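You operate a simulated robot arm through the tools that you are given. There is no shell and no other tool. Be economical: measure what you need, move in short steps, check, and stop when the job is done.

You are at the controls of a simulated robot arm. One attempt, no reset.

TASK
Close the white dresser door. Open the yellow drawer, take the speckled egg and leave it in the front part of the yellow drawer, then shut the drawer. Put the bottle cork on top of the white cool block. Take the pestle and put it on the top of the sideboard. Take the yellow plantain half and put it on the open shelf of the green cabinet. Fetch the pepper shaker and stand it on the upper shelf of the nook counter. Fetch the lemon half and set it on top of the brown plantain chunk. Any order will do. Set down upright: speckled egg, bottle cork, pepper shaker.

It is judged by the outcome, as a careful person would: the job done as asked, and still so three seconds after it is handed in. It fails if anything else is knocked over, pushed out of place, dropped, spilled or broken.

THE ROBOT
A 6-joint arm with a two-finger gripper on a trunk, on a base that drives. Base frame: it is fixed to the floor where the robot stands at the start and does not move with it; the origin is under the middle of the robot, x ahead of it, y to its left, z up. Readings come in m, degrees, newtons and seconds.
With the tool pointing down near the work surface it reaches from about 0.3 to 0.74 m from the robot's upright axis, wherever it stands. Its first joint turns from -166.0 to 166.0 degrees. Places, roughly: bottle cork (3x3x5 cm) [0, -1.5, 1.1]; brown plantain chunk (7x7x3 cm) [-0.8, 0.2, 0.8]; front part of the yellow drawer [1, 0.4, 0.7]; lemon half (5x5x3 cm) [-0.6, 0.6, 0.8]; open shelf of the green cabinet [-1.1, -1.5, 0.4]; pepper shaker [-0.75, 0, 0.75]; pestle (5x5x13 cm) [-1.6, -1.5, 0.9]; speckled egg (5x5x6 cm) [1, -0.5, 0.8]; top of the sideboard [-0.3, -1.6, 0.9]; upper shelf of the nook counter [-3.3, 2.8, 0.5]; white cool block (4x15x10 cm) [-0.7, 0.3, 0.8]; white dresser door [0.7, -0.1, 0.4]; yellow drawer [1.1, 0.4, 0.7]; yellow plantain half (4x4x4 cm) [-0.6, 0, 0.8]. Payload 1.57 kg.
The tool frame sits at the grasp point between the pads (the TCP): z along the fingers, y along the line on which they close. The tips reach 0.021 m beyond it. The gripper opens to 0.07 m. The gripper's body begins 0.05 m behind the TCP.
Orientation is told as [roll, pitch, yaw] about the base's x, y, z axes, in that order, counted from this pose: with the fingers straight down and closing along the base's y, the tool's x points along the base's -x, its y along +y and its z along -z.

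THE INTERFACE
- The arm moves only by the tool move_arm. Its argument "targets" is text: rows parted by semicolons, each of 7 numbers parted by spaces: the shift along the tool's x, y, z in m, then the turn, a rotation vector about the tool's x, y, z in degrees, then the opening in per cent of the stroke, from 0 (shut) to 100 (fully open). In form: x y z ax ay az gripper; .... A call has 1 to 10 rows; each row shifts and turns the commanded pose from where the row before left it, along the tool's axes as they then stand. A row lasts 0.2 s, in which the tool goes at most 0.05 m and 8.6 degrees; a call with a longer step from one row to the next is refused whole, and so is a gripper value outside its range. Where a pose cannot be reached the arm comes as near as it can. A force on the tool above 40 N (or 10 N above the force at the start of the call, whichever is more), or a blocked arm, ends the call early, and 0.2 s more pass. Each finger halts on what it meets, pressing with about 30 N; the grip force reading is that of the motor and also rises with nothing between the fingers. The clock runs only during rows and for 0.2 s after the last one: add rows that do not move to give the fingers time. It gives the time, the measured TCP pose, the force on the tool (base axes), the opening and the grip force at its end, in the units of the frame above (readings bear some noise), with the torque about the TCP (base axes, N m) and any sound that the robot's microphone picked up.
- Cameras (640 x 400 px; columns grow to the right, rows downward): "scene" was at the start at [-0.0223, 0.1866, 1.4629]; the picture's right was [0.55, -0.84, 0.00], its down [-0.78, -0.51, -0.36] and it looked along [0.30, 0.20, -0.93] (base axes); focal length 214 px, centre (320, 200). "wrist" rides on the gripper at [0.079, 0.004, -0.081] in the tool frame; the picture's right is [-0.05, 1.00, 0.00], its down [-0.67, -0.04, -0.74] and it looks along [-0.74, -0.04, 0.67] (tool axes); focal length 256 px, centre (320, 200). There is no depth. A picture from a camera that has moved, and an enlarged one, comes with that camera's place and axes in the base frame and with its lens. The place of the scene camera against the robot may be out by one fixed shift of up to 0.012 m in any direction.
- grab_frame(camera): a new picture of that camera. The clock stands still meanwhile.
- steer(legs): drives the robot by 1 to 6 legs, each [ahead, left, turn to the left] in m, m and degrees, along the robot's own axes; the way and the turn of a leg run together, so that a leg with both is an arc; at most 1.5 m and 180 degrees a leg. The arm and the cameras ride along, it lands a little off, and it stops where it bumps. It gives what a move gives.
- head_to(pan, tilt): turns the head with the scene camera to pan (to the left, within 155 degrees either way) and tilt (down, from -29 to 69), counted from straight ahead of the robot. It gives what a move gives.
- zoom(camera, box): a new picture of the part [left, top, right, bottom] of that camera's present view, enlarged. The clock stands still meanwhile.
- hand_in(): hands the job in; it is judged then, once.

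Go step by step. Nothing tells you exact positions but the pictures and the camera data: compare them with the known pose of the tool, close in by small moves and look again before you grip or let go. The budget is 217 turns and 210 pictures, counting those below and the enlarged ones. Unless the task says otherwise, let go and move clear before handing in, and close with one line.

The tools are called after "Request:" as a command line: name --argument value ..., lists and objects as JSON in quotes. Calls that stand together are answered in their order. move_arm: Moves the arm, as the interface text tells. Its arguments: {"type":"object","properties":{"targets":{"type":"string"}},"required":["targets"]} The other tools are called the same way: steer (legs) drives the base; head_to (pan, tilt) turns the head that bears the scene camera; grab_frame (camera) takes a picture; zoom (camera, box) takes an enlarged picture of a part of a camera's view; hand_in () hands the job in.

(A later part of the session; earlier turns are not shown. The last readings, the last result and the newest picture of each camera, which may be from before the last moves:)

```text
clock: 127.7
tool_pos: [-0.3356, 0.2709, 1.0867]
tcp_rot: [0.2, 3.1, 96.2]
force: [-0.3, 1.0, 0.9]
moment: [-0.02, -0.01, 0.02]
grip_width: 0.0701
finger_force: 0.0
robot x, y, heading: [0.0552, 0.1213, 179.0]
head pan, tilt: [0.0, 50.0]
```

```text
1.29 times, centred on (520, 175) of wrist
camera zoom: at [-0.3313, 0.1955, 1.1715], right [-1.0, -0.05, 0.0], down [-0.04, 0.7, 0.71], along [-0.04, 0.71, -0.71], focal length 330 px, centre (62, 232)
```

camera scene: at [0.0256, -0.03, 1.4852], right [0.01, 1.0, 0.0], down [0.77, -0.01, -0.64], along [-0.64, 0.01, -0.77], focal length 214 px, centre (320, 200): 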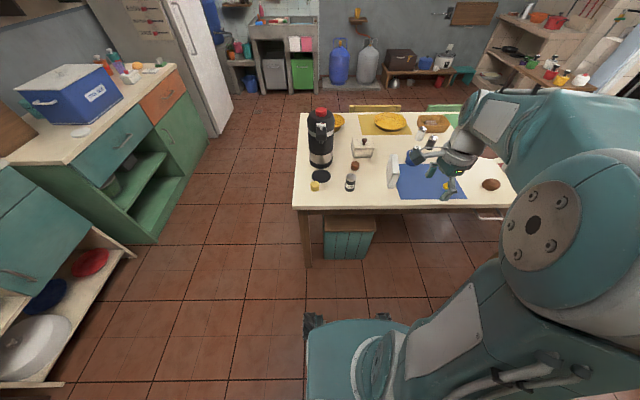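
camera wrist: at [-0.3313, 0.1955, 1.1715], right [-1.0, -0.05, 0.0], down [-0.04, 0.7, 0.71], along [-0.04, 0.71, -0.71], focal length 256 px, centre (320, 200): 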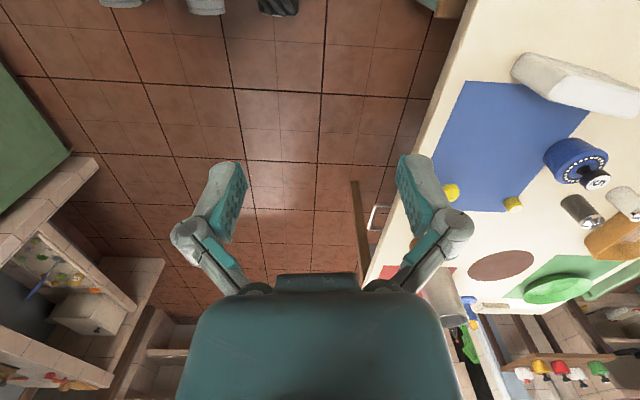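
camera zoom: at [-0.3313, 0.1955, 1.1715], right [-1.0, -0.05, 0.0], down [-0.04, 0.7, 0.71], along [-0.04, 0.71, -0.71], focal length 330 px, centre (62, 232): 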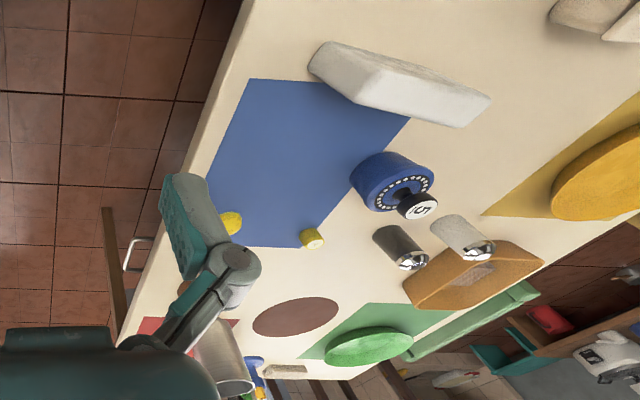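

PEPPER shaker, yellow plantain half (≈-0.65,-0.04), brown chunk (≈-0.79,0.155), white block and lemon half (≈-0.65,0.56) located. First the yellow plantain half: drive to it.

Request:
steer --legs '[[0.2, 0.31, 0]]'

Request:
move_arm --targets "0 .04 .02 0 0 6.5 100;0 .04 .04 0 0 0 100;0 .03 .04 0 0 0 100;0 0 .04 0 0 0 100;0 0 0 0 0 0 100"

Request:
grab_frame --camera "wrist"

Request:
grab_frame --camera "scene"

```text
clock: 130.1
tool_pos: [-0.5463, -0.0457, 1.0868]
tcp_rot: [0.2, 3.2, 96.3]
force: [-0.3, 0.2, 0.3]
moment: [0.01, 0.0, 0.0]
grip_width: 0.07
finger_force: 0.0
robot x, y, heading: [-0.1537, -0.1933, 179.2]
head pan, tilt: [0.0, 50.0]
```

```text
refused: row 2 steps farther than a row can; nothing moved
```

```text
145 pictures are left
camera wrist: at [-0.5415, -0.1204, 1.1714], right [-1.0, -0.06, 0.0], down [-0.04, 0.71, 0.71], along [-0.04, 0.71, -0.71], focal length 256 px, centre (320, 200)
```

wrist: 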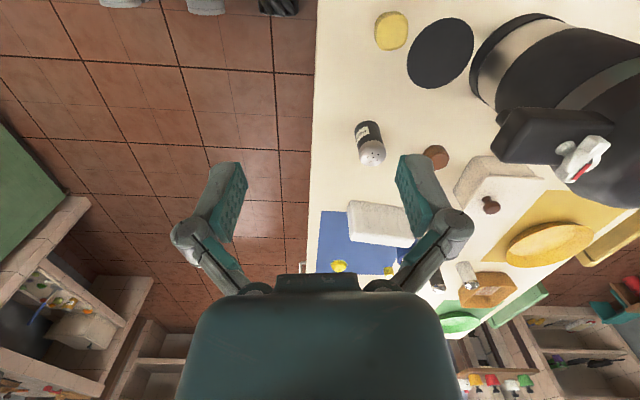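

```text
144 pictures are left
camera scene: at [-0.1838, -0.3437, 1.4856], right [0.01, 1.0, 0.0], down [0.77, -0.01, -0.64], along [-0.64, 0.01, -0.77], focal length 214 px, centre (320, 200)
```

scene: 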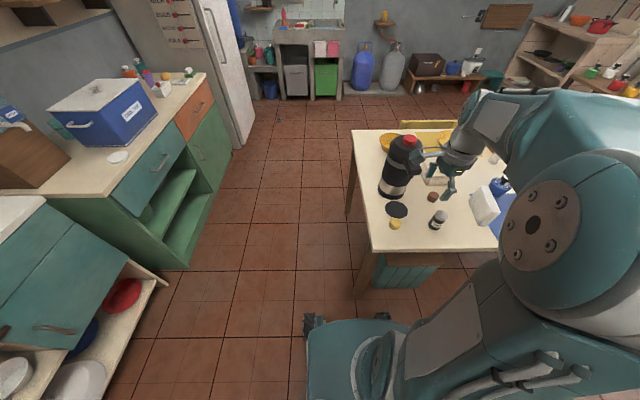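

Plantain at (-0.64,-0.045). Move above it and descend partly, levelling the tool.

Request:
move_arm --targets "0 .035 .02 0 -3.2 6.5 100;0 .03 .035 0 0 0 100;0 .025 .04 0 0 0 100;0 0 .045 0 0 0 100;0 0 .045 0 0 0 100;0 0 .02 0 0 0 100;0 0 0 0 0 0 100"

Request:
grab_frame --camera "wrist"

```text
clock: 131.7
tool_pos: [-0.636, -0.0523, 0.8818]
tcp_rot: [0.0, -0.1, 90.0]
force: [-0.3, 0.5, 0.4]
moment: [-0.02, 0.0, 0.0]
grip_width: 0.0697
finger_force: 0.0
robot x, y, heading: [-0.1519, -0.1927, 179.4]
head pan, tilt: [0.0, 50.0]
```

```text
143 pictures are left
camera wrist: at [-0.6407, -0.1332, 0.9618], right [-1.0, 0.06, 0.0], down [0.04, 0.66, 0.75], along [0.04, 0.75, -0.67], focal length 256 px, centre (320, 200)
```

wrist: 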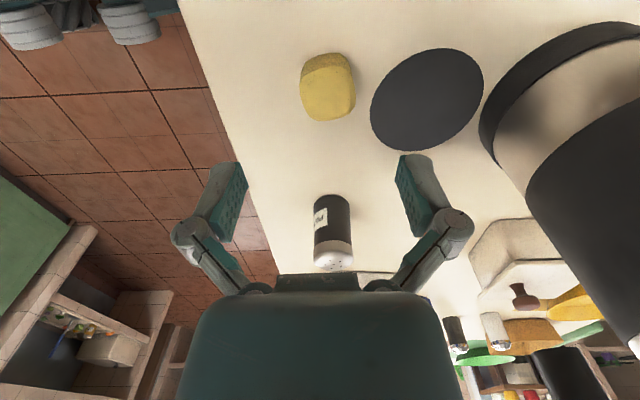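

Aligned to within 5 mm; correct, descend and grip.

Request:
move_arm --targets "-.005 .006 .04 0 0 0 100;0 0 .035 0 0 0 100;0 0 .02 0 0 0 100;0 0 0 0 0 0 100"

Request:
grab_frame --camera "wrist"

```text
clock: 132.7
tool_pos: [-0.646, -0.0472, 0.7861]
tcp_rot: [0.1, -0.1, 89.9]
force: [0.1, -0.3, -0.3]
moment: [0.03, -0.04, -0.02]
grip_width: 0.0701
finger_force: 0.1
robot x, y, heading: [-0.1504, -0.1963, 179.2]
head pan, tilt: [0.0, 50.0]
```

```text
142 pictures are left
camera wrist: at [-0.6493, -0.1268, 0.8657], right [-1.0, 0.06, 0.0], down [0.04, 0.66, 0.75], along [0.04, 0.75, -0.67], focal length 256 px, centre (320, 200)
```

wrist: 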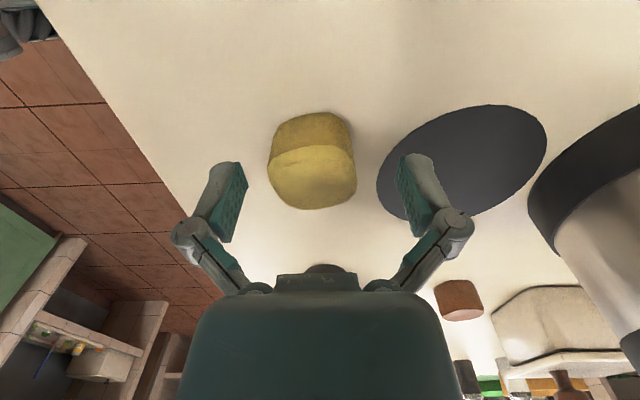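

Request:
move_arm --targets "0 -.002 .007 0 0 0 100;0 0 .005 0 0 0 100;0 0 0 0 0 0 40;0 0 0 0 0 0 20;0 0 0 0 0 0 20"

Request:
move_arm --targets "0 0 -.03 0 0 0 20;0 0 -.045 0 0 0 20;0 0 -.045 0 0 0 20;0 0 -.045 0 0 0 20;0 0 -.045 0 0 0 20;0 0 -.04 0 0 0 20"

Request:
grab_frame --camera "wrist"

```text
clock: 133.9
tool_pos: [-0.6427, -0.0482, 0.7757]
tcp_rot: [0.1, -0.2, 89.9]
force: [0.9, 0.1, 12.2]
moment: [0.11, 0.03, 0.07]
grip_width: 0.0376
finger_force: 29.9
robot x, y, heading: [-0.1563, -0.1922, 179.3]
head pan, tilt: [0.0, 50.0]
```

```text
clock: 135.3
tool_pos: [-0.6394, -0.0489, 1.0233]
tcp_rot: [-0.1, -0.2, 89.9]
force: [0.4, 1.0, -1.3]
moment: [0.01, 0.0, -0.01]
grip_width: 0.0375
finger_force: 29.8
robot x, y, heading: [-0.1534, -0.1939, 179.2]
head pan, tilt: [0.0, 50.0]
```

```text
141 pictures are left
camera wrist: at [-0.6438, -0.1287, 1.104], right [-1.0, 0.06, 0.0], down [0.04, 0.66, 0.75], along [0.04, 0.75, -0.67], focal length 256 px, centre (320, 200)
```

wrist: 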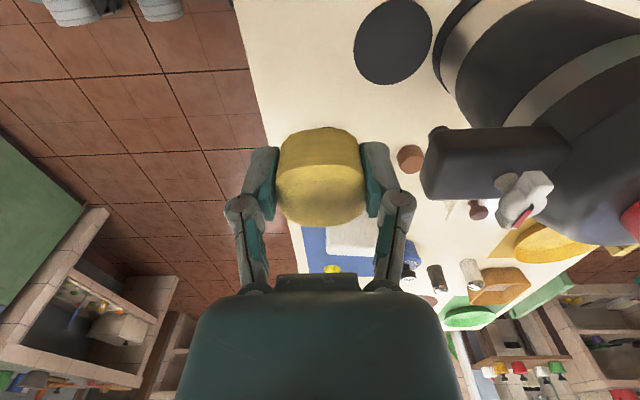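

Plantain held. Back away from the table, turn to face the south wall and go to the green cabinet.

Request:
steer --legs '[[-0.15, 0.35, 0], [0, 0, 90.5], [0.0, -1.0, 0]]'

Request:
head_to --pan 0 --tilt 45

Request:
grab_frame --camera "scene"

Request:
grab_frame --camera "wrist"

```text
clock: 146.2
tool_pos: [-1.181, -0.9527, 1.0241]
tcp_rot: [0.1, -0.1, 177.3]
force: [0.5, 0.6, 1.3]
moment: [0.0, -0.01, 0.02]
grip_width: 0.037
finger_force: 30.1
robot x, y, heading: [-1.0142, -0.4771, -93.2]
head pan, tilt: [0.0, 50.0]
```

```text
clock: 146.8
tool_pos: [-1.1821, -0.9532, 1.0229]
tcp_rot: [0.0, -0.1, 177.3]
force: [-0.2, 0.0, -0.6]
moment: [0.02, 0.01, 0.01]
grip_width: 0.0371
finger_force: 30.3
robot x, y, heading: [-1.0154, -0.4738, -93.0]
head pan, tilt: [0.0, 45.0]
```

```text
140 pictures are left
camera scene: at [-0.872, -0.5065, 1.492], right [-1.0, 0.06, 0.0], down [0.04, 0.71, -0.71], along [-0.04, -0.7, -0.71], focal length 214 px, centre (320, 200)
```

scene: 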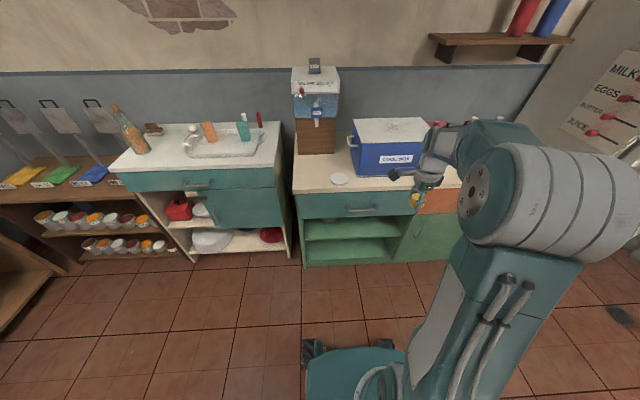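

```text
139 pictures are left
camera wrist: at [-1.1018, -0.9614, 1.1044], right [-0.1, -0.99, 0.0], down [-0.66, 0.07, 0.75], along [-0.74, 0.08, -0.67], focal length 256 px, centre (320, 200)
```

wrist: 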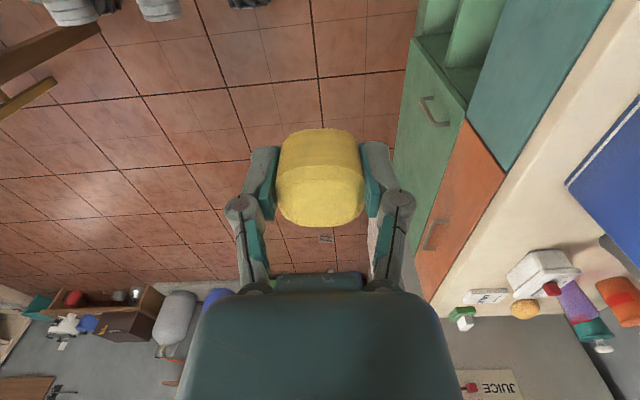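

Request:
zoom --camera "scene" --box '[280, 170, 480, 280]'

```text
3.20 times, centred on (380, 225) of scene
camera zoom: at [-0.872, -0.5065, 1.492], right [-1.0, 0.06, 0.0], down [0.04, 0.71, -0.71], along [-0.04, -0.7, -0.71], focal length 686 px, centre (128, 120)
```

zoom: 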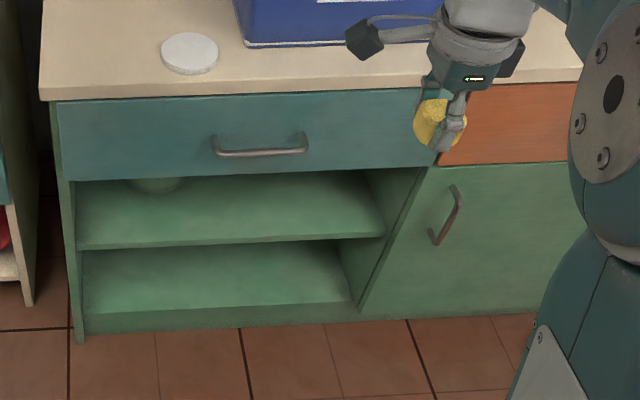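

The open bay's middle shelf is at z≈0.345 with clearance up to 0.565, front at y≈-1.28, x from -0.84 to -1.44. I'll turn the gripper so it closes sideways and pitch it forward.

Request:
move_arm --targets "0 0 0 0 0 -8.5 20;0 0 0 0 0 -8.5 20;0 0 0 0 0 -8.5 20;0 0 0 0 0 -8.5 20;0 0 0 0 0 -8.5 20;0 0 0 0 0 -8.5 20;0 0 0 0 0 -8.5 20;0 0 0 0 0 -8.5 20;0 0 0 0 0 -8.5 20;0 0 0 0 0 -8.5 20"

Request:
move_arm --targets "0 0 0 0 -8.5 -2.5 20;0 0 0 0 -8.5 0 20;0 0 0 0 -8.5 0 20;0 0 0 0 -8.5 0 20;0 0 0 0 -8.5 0 20;0 0 0 0 -8.5 0 20"

```text
clock: 149.0
tool_pos: [-1.1828, -0.9527, 1.0235]
tcp_rot: [-0.1, 0.0, -97.6]
force: [-0.1, 0.8, -0.8]
moment: [0.04, 0.02, 0.05]
grip_width: 0.0367
finger_force: 29.8
robot x, y, heading: [-1.0135, -0.4723, -93.2]
head pan, tilt: [0.0, 45.0]
```

```text
refused: row 1 steps farther than a row can; nothing moved
```

Request:
move_arm --targets "0 0 0 0 0 -7.6 20;0 0 0 0 -8.5 0 20;0 0 0 0 -8.5 0 20;0 0 0 0 -8.5 0 20;0 0 0 0 -8.5 0 20;0 0 0 0 -8.5 0 20;0 0 0 0 -8.5 0 20"

```text
clock: 150.6
tool_pos: [-1.1831, -0.9522, 1.0248]
tcp_rot: [-0.6, -50.8, -89.8]
force: [-0.3, -0.3, -0.2]
moment: [0.0, 0.03, 0.03]
grip_width: 0.0369
finger_force: 29.8
robot x, y, heading: [-1.0136, -0.4755, -93.3]
head pan, tilt: [0.0, 45.0]
```

Request:
move_arm --targets ".0175 0 .0451 0 0 0 20;.0175 0 .0451 0 0 0 20;.0175 0 .0451 0 0 0 20;.0175 0 .0451 0 0 0 20;.0175 0 .0451 0 0 0 20;.0175 0 .0451 0 0 0 20;.0175 0 .0451 0 0 0 20;.0175 0 .0451 0 0 0 20;.0175 0 .0451 0 0 0 20;.0175 0 .0451 0 0 0 20"

Request:
grab_frame --camera "scene"

```text
clock: 152.8
tool_pos: [-1.1843, -1.1944, 0.6035]
tcp_rot: [-0.2, -51.1, -90.0]
force: [-0.5, -1.0, 0.5]
moment: [0.07, 0.0, -0.01]
grip_width: 0.0369
finger_force: 30.2
robot x, y, heading: [-1.0151, -0.4756, -93.2]
head pan, tilt: [0.0, 45.0]
```

```text
137 pictures are left
camera scene: at [-0.8725, -0.5076, 1.492], right [-1.0, 0.06, 0.0], down [0.04, 0.71, -0.71], along [-0.04, -0.7, -0.71], focal length 214 px, centre (320, 200)
```

scene: 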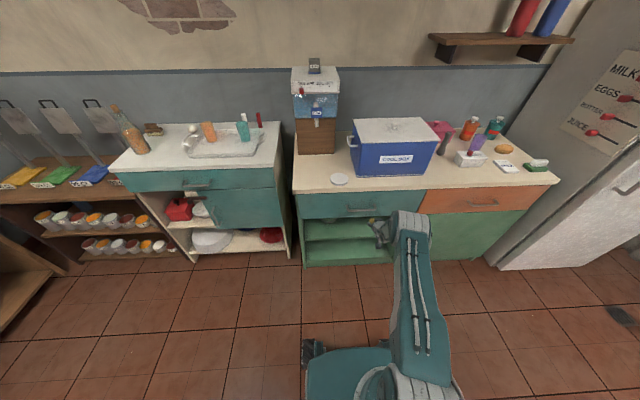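

Request:
move_arm --targets ".031 0 .025 0 0 0 20;.031 0 .025 0 0 0 20;.031 0 .025 0 0 0 20;.031 0 .025 0 0 0 20;.02 0 .016 0 0 0 20"

Request:
grab_frame --camera "wrist"

```text
clock: 154.0
tool_pos: [-1.1835, -1.1867, 0.4433]
tcp_rot: [-0.2, -50.9, -90.0]
force: [0.1, -0.7, -0.5]
moment: [-0.01, 0.01, -0.03]
grip_width: 0.0369
finger_force: 30.0
out of reach, approached as far as the arm can: row 4, 5
robot x, y, heading: [-1.0165, -0.4748, -93.5]
head pan, tilt: [0.0, 45.0]
```

```text
136 pictures are left
camera wrist: at [-1.1784, -1.0743, 0.4305], right [1.0, -0.04, 0.04], down [-0.03, 0.16, 0.99], along [-0.04, -0.99, 0.16], focal length 256 px, centre (320, 200)
```

wrist: 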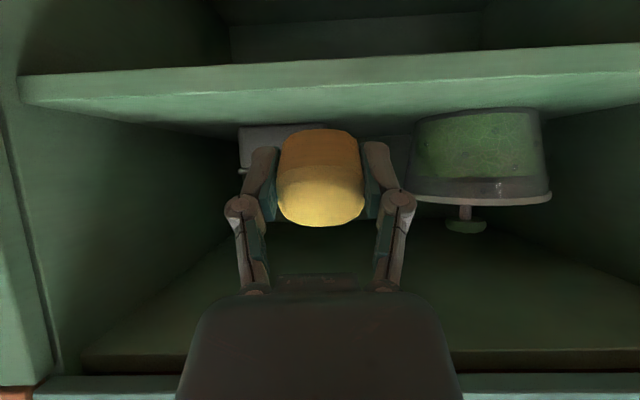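

Clear view of the shelf: surface about z 0.375, a green pot at right and a grey item behind. I'll place at about (-1.2,-1.37). Drive in slowly.

Request:
steer --legs '[[0.13, -0.01, 0]]'

Request:
grab_frame --camera "wrist"

Request:
grab_frame --camera "scene"

```text
clock: 155.3
tool_pos: [-1.1988, -1.3188, 0.4423]
tcp_rot: [-0.3, -50.9, -89.8]
force: [0.2, 0.0, -1.1]
moment: [0.03, -0.01, -0.01]
grip_width: 0.0372
finger_force: 30.0
robot x, y, heading: [-1.0317, -0.6024, -93.0]
head pan, tilt: [0.0, 45.0]
```

```text
135 pictures are left
camera wrist: at [-1.1939, -1.2057, 0.4309], right [1.0, -0.03, 0.04], down [-0.03, 0.16, 0.99], along [-0.04, -0.99, 0.16], focal length 256 px, centre (320, 200)
```

wrist: 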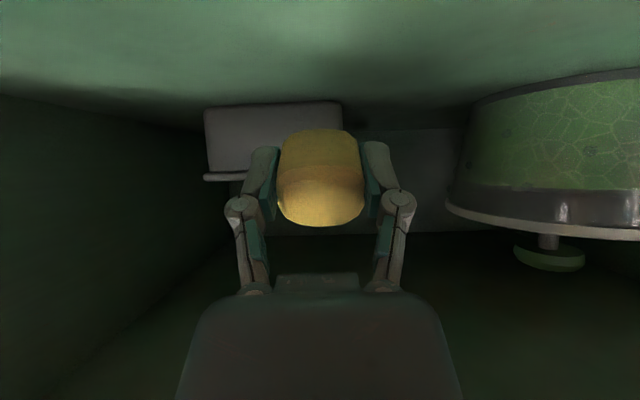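

```text
134 pictures are left
camera scene: at [-0.8889, -0.6379, 1.492], right [-1.0, 0.06, 0.0], down [0.04, 0.71, -0.71], along [-0.04, -0.7, -0.71], focal length 214 px, centre (320, 200)
```

scene: 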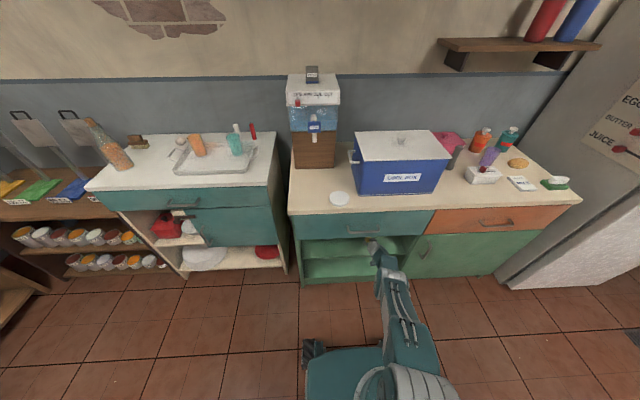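

Request:
move_arm --targets "-.0025 0 .027 0 0 0 20;-.0025 0 .027 0 0 0 20;.0047 0 .0038 0 0 0 20;.0047 0 .0038 0 0 0 20;0 0 0 0 0 0 20"

Request:
grab_frame --camera "wrist"

```text
clock: 156.5
tool_pos: [-1.1958, -1.3133, 0.4362]
tcp_rot: [-0.2, -51.0, -89.7]
force: [-0.4, -0.2, -0.1]
moment: [0.01, -0.01, 0.01]
grip_width: 0.0366
finger_force: 29.7
out of reach, approached as far as the arm can: row 1, 2, 3, 4
robot x, y, heading: [-1.0299, -0.6038, -93.1]
head pan, tilt: [0.0, 45.0]
```

```text
133 pictures are left
camera wrist: at [-1.191, -1.2011, 0.4252], right [1.0, -0.03, 0.04], down [-0.03, 0.16, 0.99], along [-0.04, -0.99, 0.16], focal length 256 px, centre (320, 200)
```

wrist: 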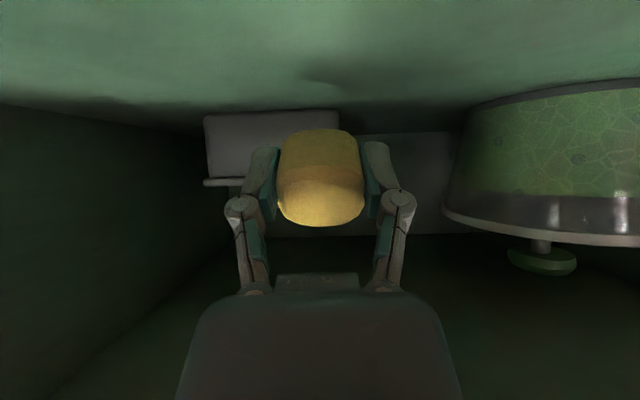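

At the far limit; I'll retract the arm 12 cm, drive forward more, then lower.

Request:
move_arm --targets ".0251 0 -.0311 0 0 0 20;.0251 0 -.0311 0 0 0 20;.0251 0 -.0311 0 0 0 20;0 0 0 0 0 0 20"

Request:
steer --legs '[[0.17, 0, 0]]'

Request:
grab_frame --camera "wrist"

```text
clock: 157.5
tool_pos: [-1.2001, -1.1974, 0.4326]
tcp_rot: [0.7, -51.0, -90.4]
force: [-0.2, 0.8, -0.5]
moment: [0.0, 0.03, 0.0]
grip_width: 0.0369
finger_force: 30.1
out of reach, approached as far as the arm can: row 3
robot x, y, heading: [-1.0306, -0.6052, -93.3]
head pan, tilt: [0.0, 45.0]
```

```text
clock: 159.1
tool_pos: [-1.2166, -1.3466, 0.4206]
tcp_rot: [1.5, -49.1, -92.0]
force: [0.1, 0.0, -0.6]
moment: [-0.01, -0.01, 0.01]
grip_width: 0.0372
finger_force: 30.3
robot x, y, heading: [-1.0448, -0.771, -93.1]
head pan, tilt: [0.0, 45.0]
stopped in leg 1: the robot was blocked; the commanded pose is now the measured one
```

```text
132 pictures are left
camera wrist: at [-1.2093, -1.2336, 0.4126], right [1.0, -0.05, 0.06], down [-0.05, 0.13, 0.99], along [-0.06, -0.99, 0.13], focal length 256 px, centre (320, 200)
```

wrist: 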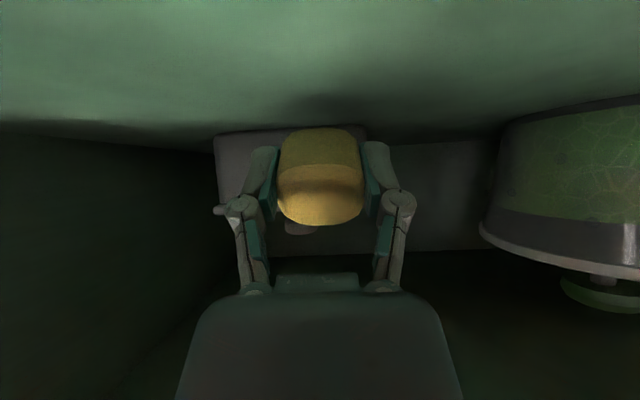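

Something blocked the drive; check with the scene camera.

Request:
zoom --camera "scene" --box '[260, 170, 480, 340]'

```text
2.35 times, centred on (370, 255) of scene
camera zoom: at [-0.9033, -0.8045, 1.4923], right [-1.0, 0.06, 0.0], down [0.04, 0.71, -0.71], along [-0.04, -0.7, -0.71], focal length 505 px, centre (202, 71)
```

zoom: 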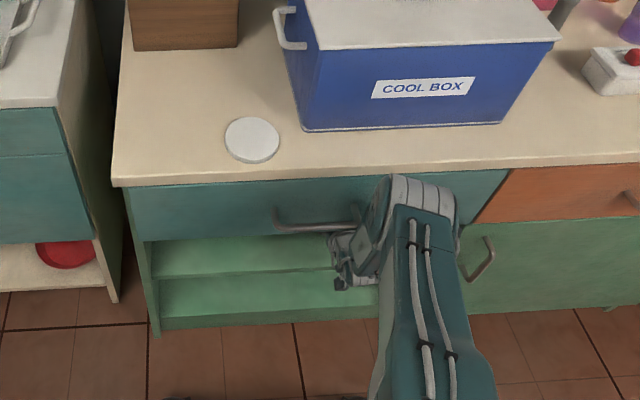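

The wrist joint touched the drawer handle. Back off 1 cm and lower onto the shelf here.

Request:
steer --legs '[[-0.012, 0, 0]]'

Request:
move_arm --targets ".0047 0 .0038 0 0 0 20;.0047 0 .0038 0 0 0 20;.0047 0 .0038 0 0 0 20;0 0 0 0 0 0 20"

Request:
grab_frame --camera "wrist"

```text
clock: 159.8
tool_pos: [-1.2144, -1.335, 0.4205]
tcp_rot: [1.4, -49.4, -91.8]
force: [0.6, -0.2, -0.4]
moment: [0.01, 0.02, 0.01]
grip_width: 0.037
finger_force: 29.7
robot x, y, heading: [-1.043, -0.7595, -93.1]
head pan, tilt: [0.0, 45.0]
```

```text
clock: 160.8
tool_pos: [-1.2144, -1.3371, 0.4064]
tcp_rot: [1.3, -49.8, -91.6]
force: [-2.2, 2.6, 25.0]
moment: [-0.26, 0.15, -0.05]
grip_width: 0.0371
finger_force: 30.0
robot x, y, heading: [-1.0433, -0.7597, -93.1]
head pan, tilt: [0.0, 45.0]
```

```text
130 pictures are left
camera wrist: at [-1.2082, -1.2253, 0.3973], right [1.0, -0.05, 0.06], down [-0.05, 0.14, 0.99], along [-0.05, -0.99, 0.14], focal length 256 px, centre (320, 200)
```

wrist: 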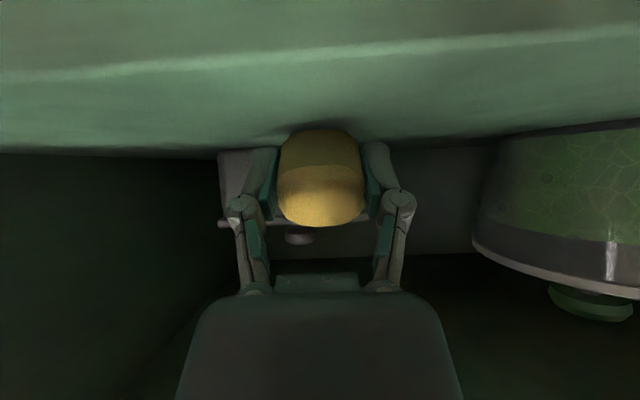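

Contact, but it's only ~5 cm inside. I'd rather be deeper: lift slightly, tilt the tool flatter so the wrist clears the handle, then drive in further.

Request:
move_arm --targets "-.0155 0 -.0126 0 0 0 20;0 0 0 0 -8.5 0 20;0 0 0 0 -8.5 0 20;0 0 0 0 0 0 20"

Request:
steer --legs '[[0.05, 0, 0]]'

Request:
grab_frame --camera "wrist"

```text
clock: 161.8
tool_pos: [-1.2225, -1.3486, 0.4158]
tcp_rot: [3.6, -66.4, -93.7]
force: [0.1, 0.0, -1.3]
moment: [0.0, -0.01, -0.02]
grip_width: 0.0372
finger_force: 30.2
out of reach, approached as far as the arm can: row 2, 3
robot x, y, heading: [-1.0412, -0.7609, -93.2]
head pan, tilt: [0.0, 45.0]
```

```text
clock: 162.8
tool_pos: [-1.2256, -1.3752, 0.4087]
tcp_rot: [4.1, -65.1, -94.6]
force: [0.1, -0.2, -0.2]
moment: [0.01, 0.02, -0.01]
grip_width: 0.037
finger_force: 30.0
robot x, y, heading: [-1.0458, -0.7976, -93.2]
head pan, tilt: [0.0, 45.0]
stopped in leg 1: the force on the tool passed its limit at 108 N (the readings are from after the stop); the commanded pose is now the measured one
```

```text
129 pictures are left
camera wrist: at [-1.2175, -1.2676, 0.3706], right [1.0, -0.04, 0.08], down [-0.06, 0.4, 0.92], along [-0.07, -0.92, 0.39], focal length 256 px, centre (320, 200)
```

wrist: 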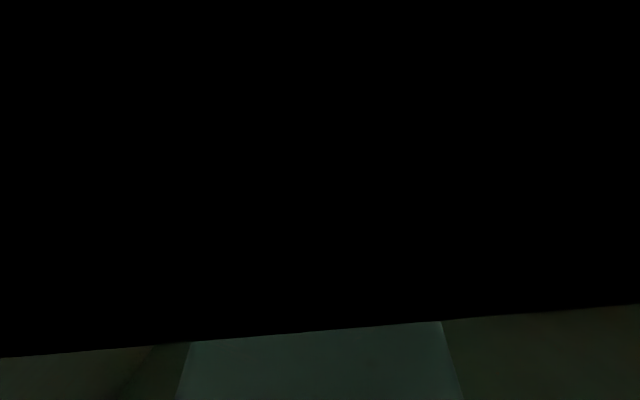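

The wrist camera (below the tool) met the shelf edge, so this is as deep as it goes; the plantain is now ~8 cm inside and ~5 mm above the shelf. Release here.

Request:
move_arm --targets "0 0 0 0 0 0 35;0 0 0 0 0 0 55;0 0 0 0 0 0 75;0 0 0 0 0 0 95;0 0 0 0 0 0 100;0 0 0 0 0 0 100"

Request:
steer --legs '[[-0.08, 0, 0]]'

Request:
grab_frame --camera "wrist"

```text
clock: 164.2
tool_pos: [-1.2249, -1.3734, 0.4096]
tcp_rot: [4.1, -65.1, -94.6]
force: [-0.2, 0.3, -0.3]
moment: [-0.05, -0.04, 0.05]
grip_width: 0.07
finger_force: 0.1
robot x, y, heading: [-1.0454, -0.7953, -93.3]
head pan, tilt: [0.0, 45.0]
```

```text
clock: 165.2
tool_pos: [-1.218, -1.2957, 0.4091]
tcp_rot: [4.1, -65.0, -94.3]
force: [0.0, -0.4, 0.5]
moment: [0.0, -0.02, -0.01]
grip_width: 0.0702
finger_force: 0.0
robot x, y, heading: [-1.0415, -0.7178, -93.0]
head pan, tilt: [0.0, 45.0]
```

```text
128 pictures are left
camera wrist: at [-1.211, -1.1901, 0.3705], right [1.0, -0.03, 0.08], down [-0.06, 0.4, 0.92], along [-0.06, -0.92, 0.39], focal length 256 px, centre (320, 200)
```

wrist: 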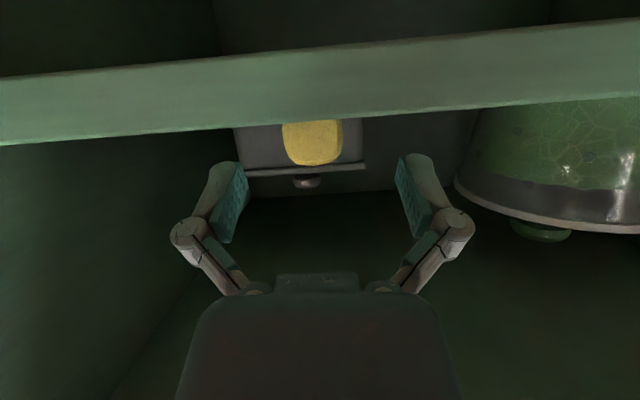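

Plantain rests on the shelf. Back out, raise the arm and look at the pestle area.

Request:
steer --legs '[[-0.2, 0, 3]]'

Request:
move_arm --targets "-.045 0 -.018 0 0 0 100;-.045 0 -.018 0 0 0 100;-.045 0 -.018 0 0 0 100;-.045 0 -.018 0 0 0 100;-.045 0 -.018 0 0 0 100;-.045 0 -.018 0 0 0 100;-.045 0 -.018 0 0 0 100;-.045 0 -.018 0 0 0 100;-.045 0 -.018 0 0 0 100;-.045 0 -.018 0 0 0 100"

Request:
move_arm --targets "-.045 0 -.018 0 0 0 100;-.045 0 -.018 0 0 0 100;-.045 0 -.018 0 0 0 100;-.04 0 -.018 0 0 0 100;0 0 0 0 8.6 0 100;0 0 0 0 8.6 0 100;0 0 0 0 8.6 0 100;0 0 0 0 8.6 0 100"

Request:
head_to --pan -20 --tilt 45

Request:
grab_frame --camera "scene"

Request:
grab_frame --camera "wrist"

```text
clock: 166.8
tool_pos: [-1.182, -1.102, 0.4089]
tcp_rot: [4.2, -65.1, -91.3]
force: [0.6, -0.4, -0.8]
moment: [0.0, 0.0, 0.0]
grip_width: 0.0697
finger_force: 0.1
robot x, y, heading: [-1.0349, -0.5132, -90.1]
head pan, tilt: [0.0, 45.0]
```

```text
clock: 169.0
tool_pos: [-1.2147, -1.1553, 0.8862]
tcp_rot: [4.1, -65.0, -91.3]
force: [-0.1, 0.6, -0.1]
moment: [0.0, 0.01, -0.03]
grip_width: 0.07
finger_force: 0.1
out of reach, approached as far as the arm can: row 1, 2, 3
robot x, y, heading: [-1.0319, -0.5119, -89.9]
head pan, tilt: [0.0, 45.0]
```

```text
clock: 170.8
tool_pos: [-1.218, -1.1642, 1.0737]
tcp_rot: [2.0, -30.7, -88.7]
force: [-0.1, 0.2, 0.1]
moment: [0.01, 0.0, 0.01]
grip_width: 0.0701
finger_force: 0.0
robot x, y, heading: [-1.0363, -0.5143, -90.0]
head pan, tilt: [0.0, 45.0]
```

```text
clock: 171.7
tool_pos: [-1.2174, -1.1643, 1.074]
tcp_rot: [2.1, -30.9, -88.7]
force: [0.3, -0.5, -0.6]
moment: [-0.02, 0.0, 0.02]
grip_width: 0.07
finger_force: 0.1
robot x, y, heading: [-1.0378, -0.5172, -90.0]
head pan, tilt: [-20.0, 45.0]
```

```text
127 pictures are left
camera scene: at [-0.9187, -0.534, 1.4921], right [-0.94, 0.34, 0.0], down [0.24, 0.67, -0.71], along [-0.24, -0.66, -0.71], focal length 214 px, centre (320, 200)
```

scene: 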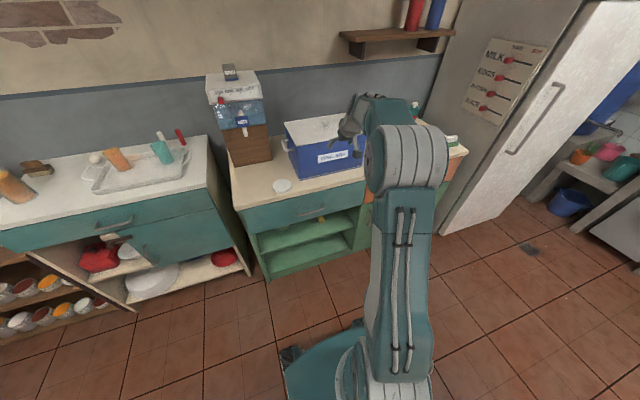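

```text
126 pictures are left
camera wrist: at [-1.2186, -1.0543, 1.1032], right [1.0, 0.0, 0.06], down [-0.06, -0.19, 0.98], along [0.01, -0.98, -0.19], focal length 256 px, centre (320, 200)
```

wrist: 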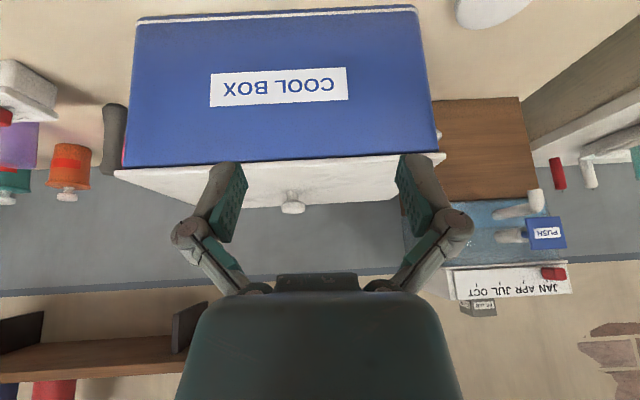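

The dark cylinder beyond the cool box looks like the pestle. Shift right (toward -x) for a better look, tool vertical.

Request:
move_arm --targets "0 0 -.03 0 8.6 0 100;0 0 -.03 0 8.6 0 100;0 0 -.02 0 8.6 0 100;0 0 0 2 5 -1.3 100"

Request:
steer --legs '[[0, -0.45, 0]]'

Request:
grab_frame --camera "wrist"

Request:
head_to --pan 5 --tilt 40

Request:
grab_frame --camera "scene"

```text
clock: 172.7
tool_pos: [-1.2214, -1.1322, 1.1483]
tcp_rot: [-0.4, 0.1, -86.4]
force: [0.0, 0.2, 0.0]
moment: [-0.04, 0.05, -0.05]
grip_width: 0.07
finger_force: 0.0
robot x, y, heading: [-1.0316, -0.5167, -90.0]
head pan, tilt: [-20.0, 45.0]
```

```text
clock: 175.4
tool_pos: [-1.666, -1.1326, 1.1483]
tcp_rot: [-0.5, 0.0, -86.2]
force: [0.6, 0.0, 0.6]
moment: [0.0, -0.01, -0.01]
grip_width: 0.07
finger_force: 0.0
robot x, y, heading: [-1.4864, -0.5152, -89.9]
head pan, tilt: [-20.0, 45.0]
```

```text
125 pictures are left
camera wrist: at [-1.6663, -1.0536, 1.2286], right [1.0, 0.01, -0.01], down [0.02, -0.67, 0.74], along [0.0, -0.74, -0.67], focal length 256 px, centre (320, 200)
```

wrist: 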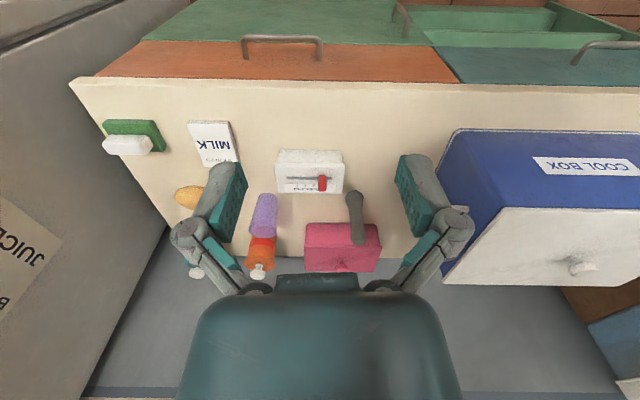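

```text
clock: 176.3
tool_pos: [-1.6712, -1.132, 1.1482]
tcp_rot: [-0.3, 0.0, -86.2]
force: [0.2, 0.3, 0.7]
moment: [0.0, -0.02, 0.01]
grip_width: 0.07
finger_force: 0.1
robot x, y, heading: [-1.4898, -0.5134, -89.8]
head pan, tilt: [5.0, 40.0]
```

```text
124 pictures are left
camera scene: at [-1.3356, -0.5424, 1.4994], right [-1.0, -0.09, 0.0], down [-0.06, 0.64, -0.76], along [0.07, -0.76, -0.64], focal length 214 px, centre (320, 200)
```

scene: 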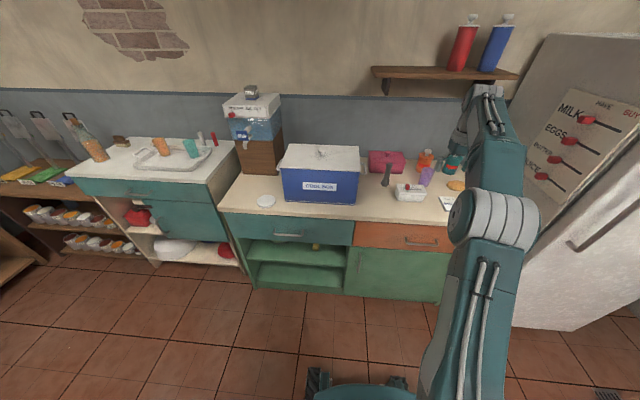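

Request:
zoom --camera "scene" --box '[350, 130, 480, 210]'

Request:
zoom --camera "wrist" --box '[220, 130, 420, 280]'

```text
4.92 times, centred on (415, 170) of scene
camera zoom: at [-1.3356, -0.5424, 1.4994], right [-1.0, -0.09, 0.0], down [-0.06, 0.64, -0.76], along [0.07, -0.76, -0.64], focal length 1056 px, centre (-148, 348)
```

zoom: 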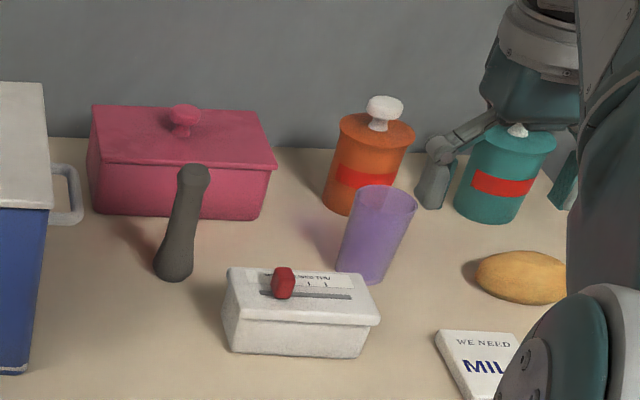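

```text
2.67 times, centred on (320, 205) of wrist
camera zoom: at [-1.6714, -1.0528, 1.2285], right [1.0, 0.01, -0.01], down [0.01, -0.67, 0.75], along [0.01, -0.75, -0.67], focal length 683 px, centre (320, 187)
```

zoom: 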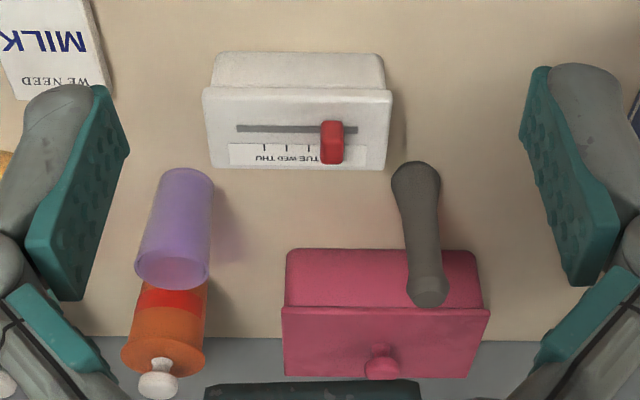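

The pestle stands at about (-1.59,-1.469), top z≈0.965. Drive so the tool hangs in front of/over it.

Request:
steer --legs '[[0.3, 0.081, 0]]'

Request:
grab_frame --camera "wrist"

```text
clock: 178.4
tool_pos: [-1.5964, -1.4252, 1.1491]
tcp_rot: [-0.2, 0.0, -86.7]
force: [0.4, 0.3, 0.1]
moment: [0.01, -0.01, -0.01]
grip_width: 0.0703
finger_force: 0.1
robot x, y, heading: [-1.404, -0.8104, -90.3]
head pan, tilt: [5.0, 40.0]
```

```text
121 pictures are left
camera wrist: at [-1.596, -1.3473, 1.2285], right [1.0, 0.0, -0.01], down [0.01, -0.67, 0.75], along [0.0, -0.75, -0.67], focal length 256 px, centre (320, 200)
```

wrist: 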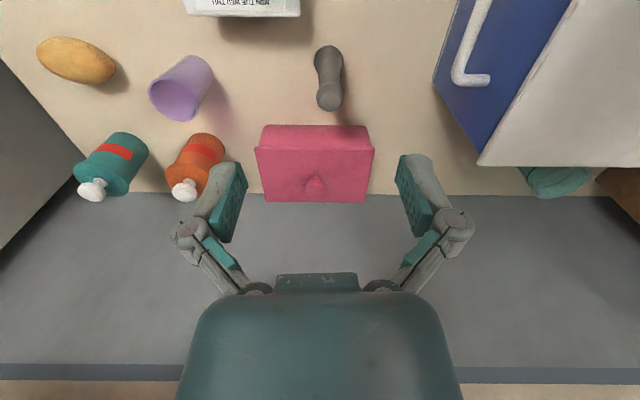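

Request:
move_arm --targets "-.03 .003 .02 0 0 0 100;-.0284 .0026 .03 0 0 0 100;0 0 .045 0 0 0 100;0 0 .045 0 0 0 100;0 0 .02 0 0 0 100;0 0 0 0 0 0 100"

Request:
grab_frame --camera "wrist"

```text
clock: 179.8
tool_pos: [-1.586, -1.477, 0.9857]
tcp_rot: [-0.3, 0.0, -86.7]
force: [0.5, -0.8, -1.4]
moment: [0.02, -0.02, 0.01]
grip_width: 0.0698
finger_force: 0.0
out of reach, approached as far as the arm can: row 2
robot x, y, heading: [-1.4074, -0.8078, -90.0]
head pan, tilt: [5.0, 40.0]
```

```text
120 pictures are left
camera wrist: at [-1.5856, -1.3978, 1.0655], right [1.0, 0.0, -0.01], down [0.01, -0.67, 0.75], along [0.0, -0.75, -0.67], focal length 256 px, centre (320, 200)
```

wrist: 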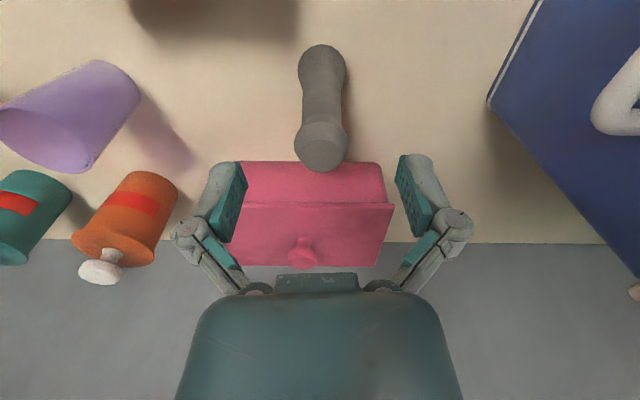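

Aligned. Descend 5 cm and grip the knob.

Request:
move_arm --targets "0 0 .025 0 0 0 100;0 0 .027 0 0 0 100;0 0 0 0 0 0 100"

Request:
grab_frame --camera "wrist"

```text
clock: 180.6
tool_pos: [-1.5878, -1.477, 0.9339]
tcp_rot: [-0.4, 0.0, -86.7]
force: [0.3, 0.4, 0.8]
moment: [0.02, -0.01, 0.03]
grip_width: 0.07
finger_force: 0.1
robot x, y, heading: [-1.4049, -0.8088, -90.4]
head pan, tilt: [5.0, 40.0]
```

```text
119 pictures are left
camera wrist: at [-1.5872, -1.3969, 1.0136], right [1.0, 0.0, -0.01], down [0.01, -0.67, 0.75], along [0.0, -0.75, -0.67], focal length 256 px, centre (320, 200)
```

wrist: 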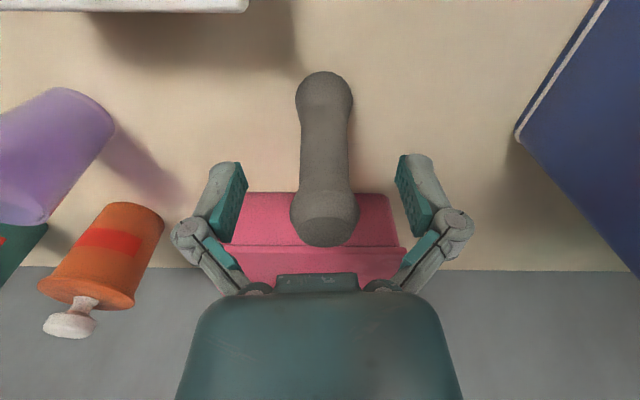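

Request:
move_arm --targets "0 0 0 0 0 0 50;0 0 0 0 0 0 20;0 0 0 0 0 0 0;0 0 0 0 0 0 0"

Request:
move_arm --targets "0 0 -.03 0 0 0 0;0 0 -.045 0 0 0 0;0 0 -.045 0 0 0 0;0 0 -.045 0 0 0 0;0 0 -.045 0 0 0 0"

Request:
grab_frame --camera "wrist"

```text
clock: 181.6
tool_pos: [-1.5881, -1.4753, 0.9335]
tcp_rot: [-0.4, 0.0, -86.6]
force: [0.0, -0.5, -0.1]
moment: [0.01, -0.01, 0.02]
grip_width: 0.0
finger_force: 28.6
robot x, y, heading: [-1.4052, -0.8116, -90.3]
head pan, tilt: [5.0, 40.0]
```

```text
clock: 182.8
tool_pos: [-1.5808, -1.4601, 1.1351]
tcp_rot: [-0.3, 0.1, -86.7]
force: [-0.5, 1.3, -0.4]
moment: [0.0, -0.01, 0.0]
grip_width: 0.0
finger_force: 28.3
out of reach, approached as far as the arm can: row 4, 5
robot x, y, heading: [-1.4056, -0.8117, -90.4]
head pan, tilt: [5.0, 40.0]
```

```text
118 pictures are left
camera wrist: at [-1.5795, -1.3812, 1.2151], right [1.0, 0.0, -0.01], down [0.01, -0.67, 0.74], along [0.0, -0.74, -0.67], focal length 256 px, centre (320, 200)
```

wrist: 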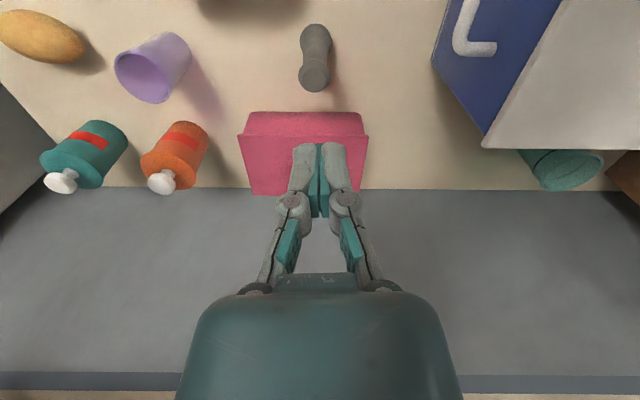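

The fingers closed on nothing, though the pestle hasn't moved. I'll reopen, descend again and check from the scene camera.

Request:
move_arm --targets "0 0 0 0 0 0 100;-.015 -.005 .03 0 0 0 100;0 0 .045 0 0 0 100;0 0 .045 0 0 0 100;0 0 .045 0 0 0 100;0 0 .025 0 0 0 100;0 0 0 0 0 0 100"

Request:
grab_frame --camera "wrist"

Request:
grab_frame --camera "scene"

```text
clock: 184.4
tool_pos: [-1.5856, -1.4777, 0.9414]
tcp_rot: [-0.5, -0.1, -86.7]
force: [0.3, 0.7, -0.2]
moment: [0.01, -0.04, 0.02]
grip_width: 0.0699
finger_force: 0.1
robot x, y, heading: [-1.4084, -0.811, -90.2]
head pan, tilt: [5.0, 40.0]
```

```text
117 pictures are left
camera wrist: at [-1.5843, -1.399, 1.0228], right [1.0, 0.0, -0.01], down [0.01, -0.67, 0.75], along [0.0, -0.75, -0.67], focal length 256 px, centre (320, 200)
```

wrist: 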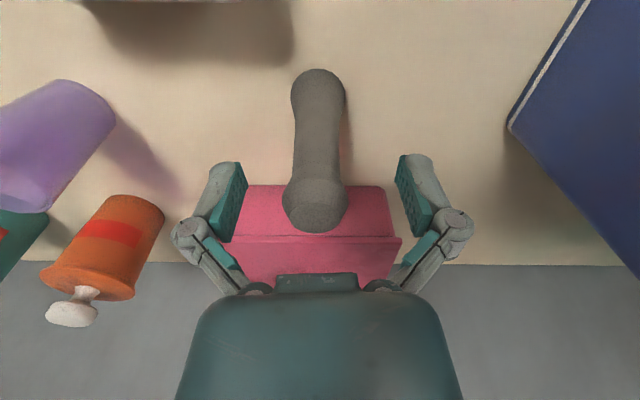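

```text
116 pictures are left
camera scene: at [-1.255, -0.84, 1.4993], right [-1.0, -0.08, 0.0], down [-0.05, 0.64, -0.76], along [0.06, -0.76, -0.64], focal length 214 px, centre (320, 200)
```

scene: 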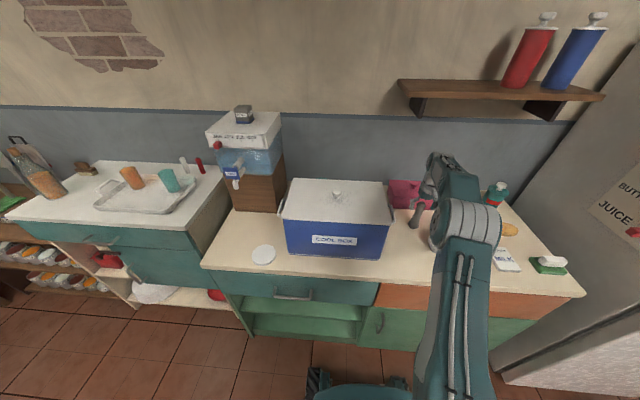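

Request:
zoom --camera "scene" --box '[380, 150, 480, 240]'

Request:
move_arm --targets "0 0 0 0 0 0 60;0 0 0 0 0 0 30;0 0 0 0 0 0 25"

Request:
grab_frame --camera "wrist"

```text
4.44 times, centred on (430, 195) of scene
camera zoom: at [-1.255, -0.84, 1.4993], right [-1.0, -0.08, 0.0], down [-0.05, 0.64, -0.76], along [0.06, -0.76, -0.64], focal length 953 px, centre (-169, 222)
```

zoom: 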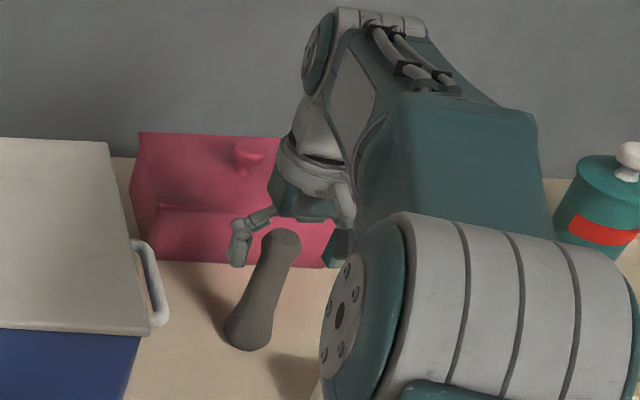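

```text
clock: 185.2
tool_pos: [-1.5843, -1.4776, 0.9424]
tcp_rot: [-0.3, -0.1, -86.7]
force: [-0.5, -0.1, 0.1]
moment: [-0.02, -0.01, 0.01]
grip_width: 0.0175
finger_force: 0.0
robot x, y, heading: [-1.4079, -0.8093, -90.4]
head pan, tilt: [5.0, 40.0]
```

```text
114 pictures are left
camera wrist: at [-1.5843, -1.399, 1.0227], right [1.0, 0.0, -0.01], down [0.01, -0.67, 0.75], along [0.0, -0.75, -0.67], focal length 256 px, centre (320, 200)
```

wrist: 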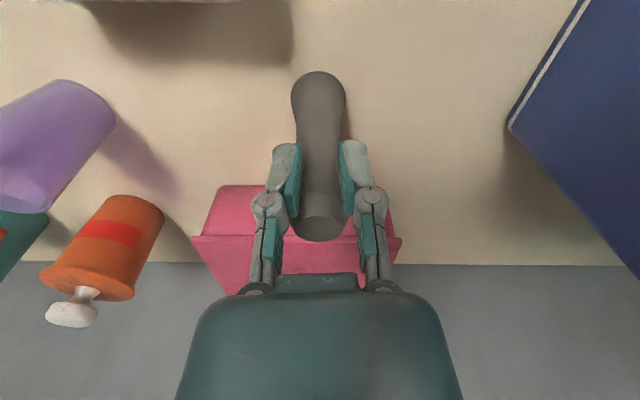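

The pestle is now between the pads. Close fully but watch.

Request:
move_arm --targets "0 0 0 0 0 0 15;0 0 0 0 0 0 15"

Request:
grab_frame --camera "wrist"

```text
clock: 185.8
tool_pos: [-1.5846, -1.4773, 0.9419]
tcp_rot: [-0.3, 0.0, -86.7]
force: [-0.1, 0.4, 0.6]
moment: [-0.01, 0.03, 0.02]
grip_width: 0.0105
finger_force: 0.0
robot x, y, heading: [-1.4057, -0.8093, -90.3]
head pan, tilt: [5.0, 40.0]
```

```text
113 pictures are left
camera wrist: at [-1.5843, -1.399, 1.023], right [1.0, 0.0, -0.01], down [0.01, -0.67, 0.75], along [0.0, -0.75, -0.67], focal length 256 px, centre (320, 200)
```

wrist: 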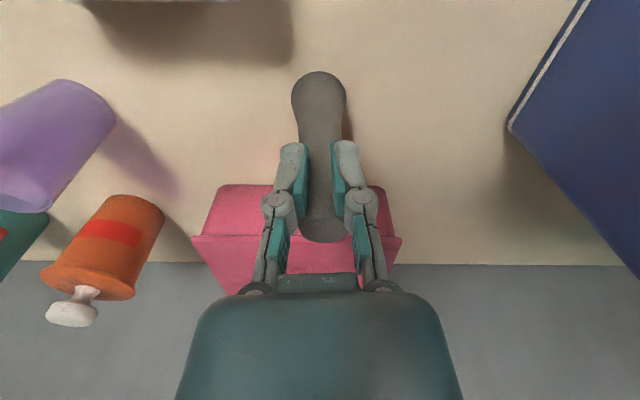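

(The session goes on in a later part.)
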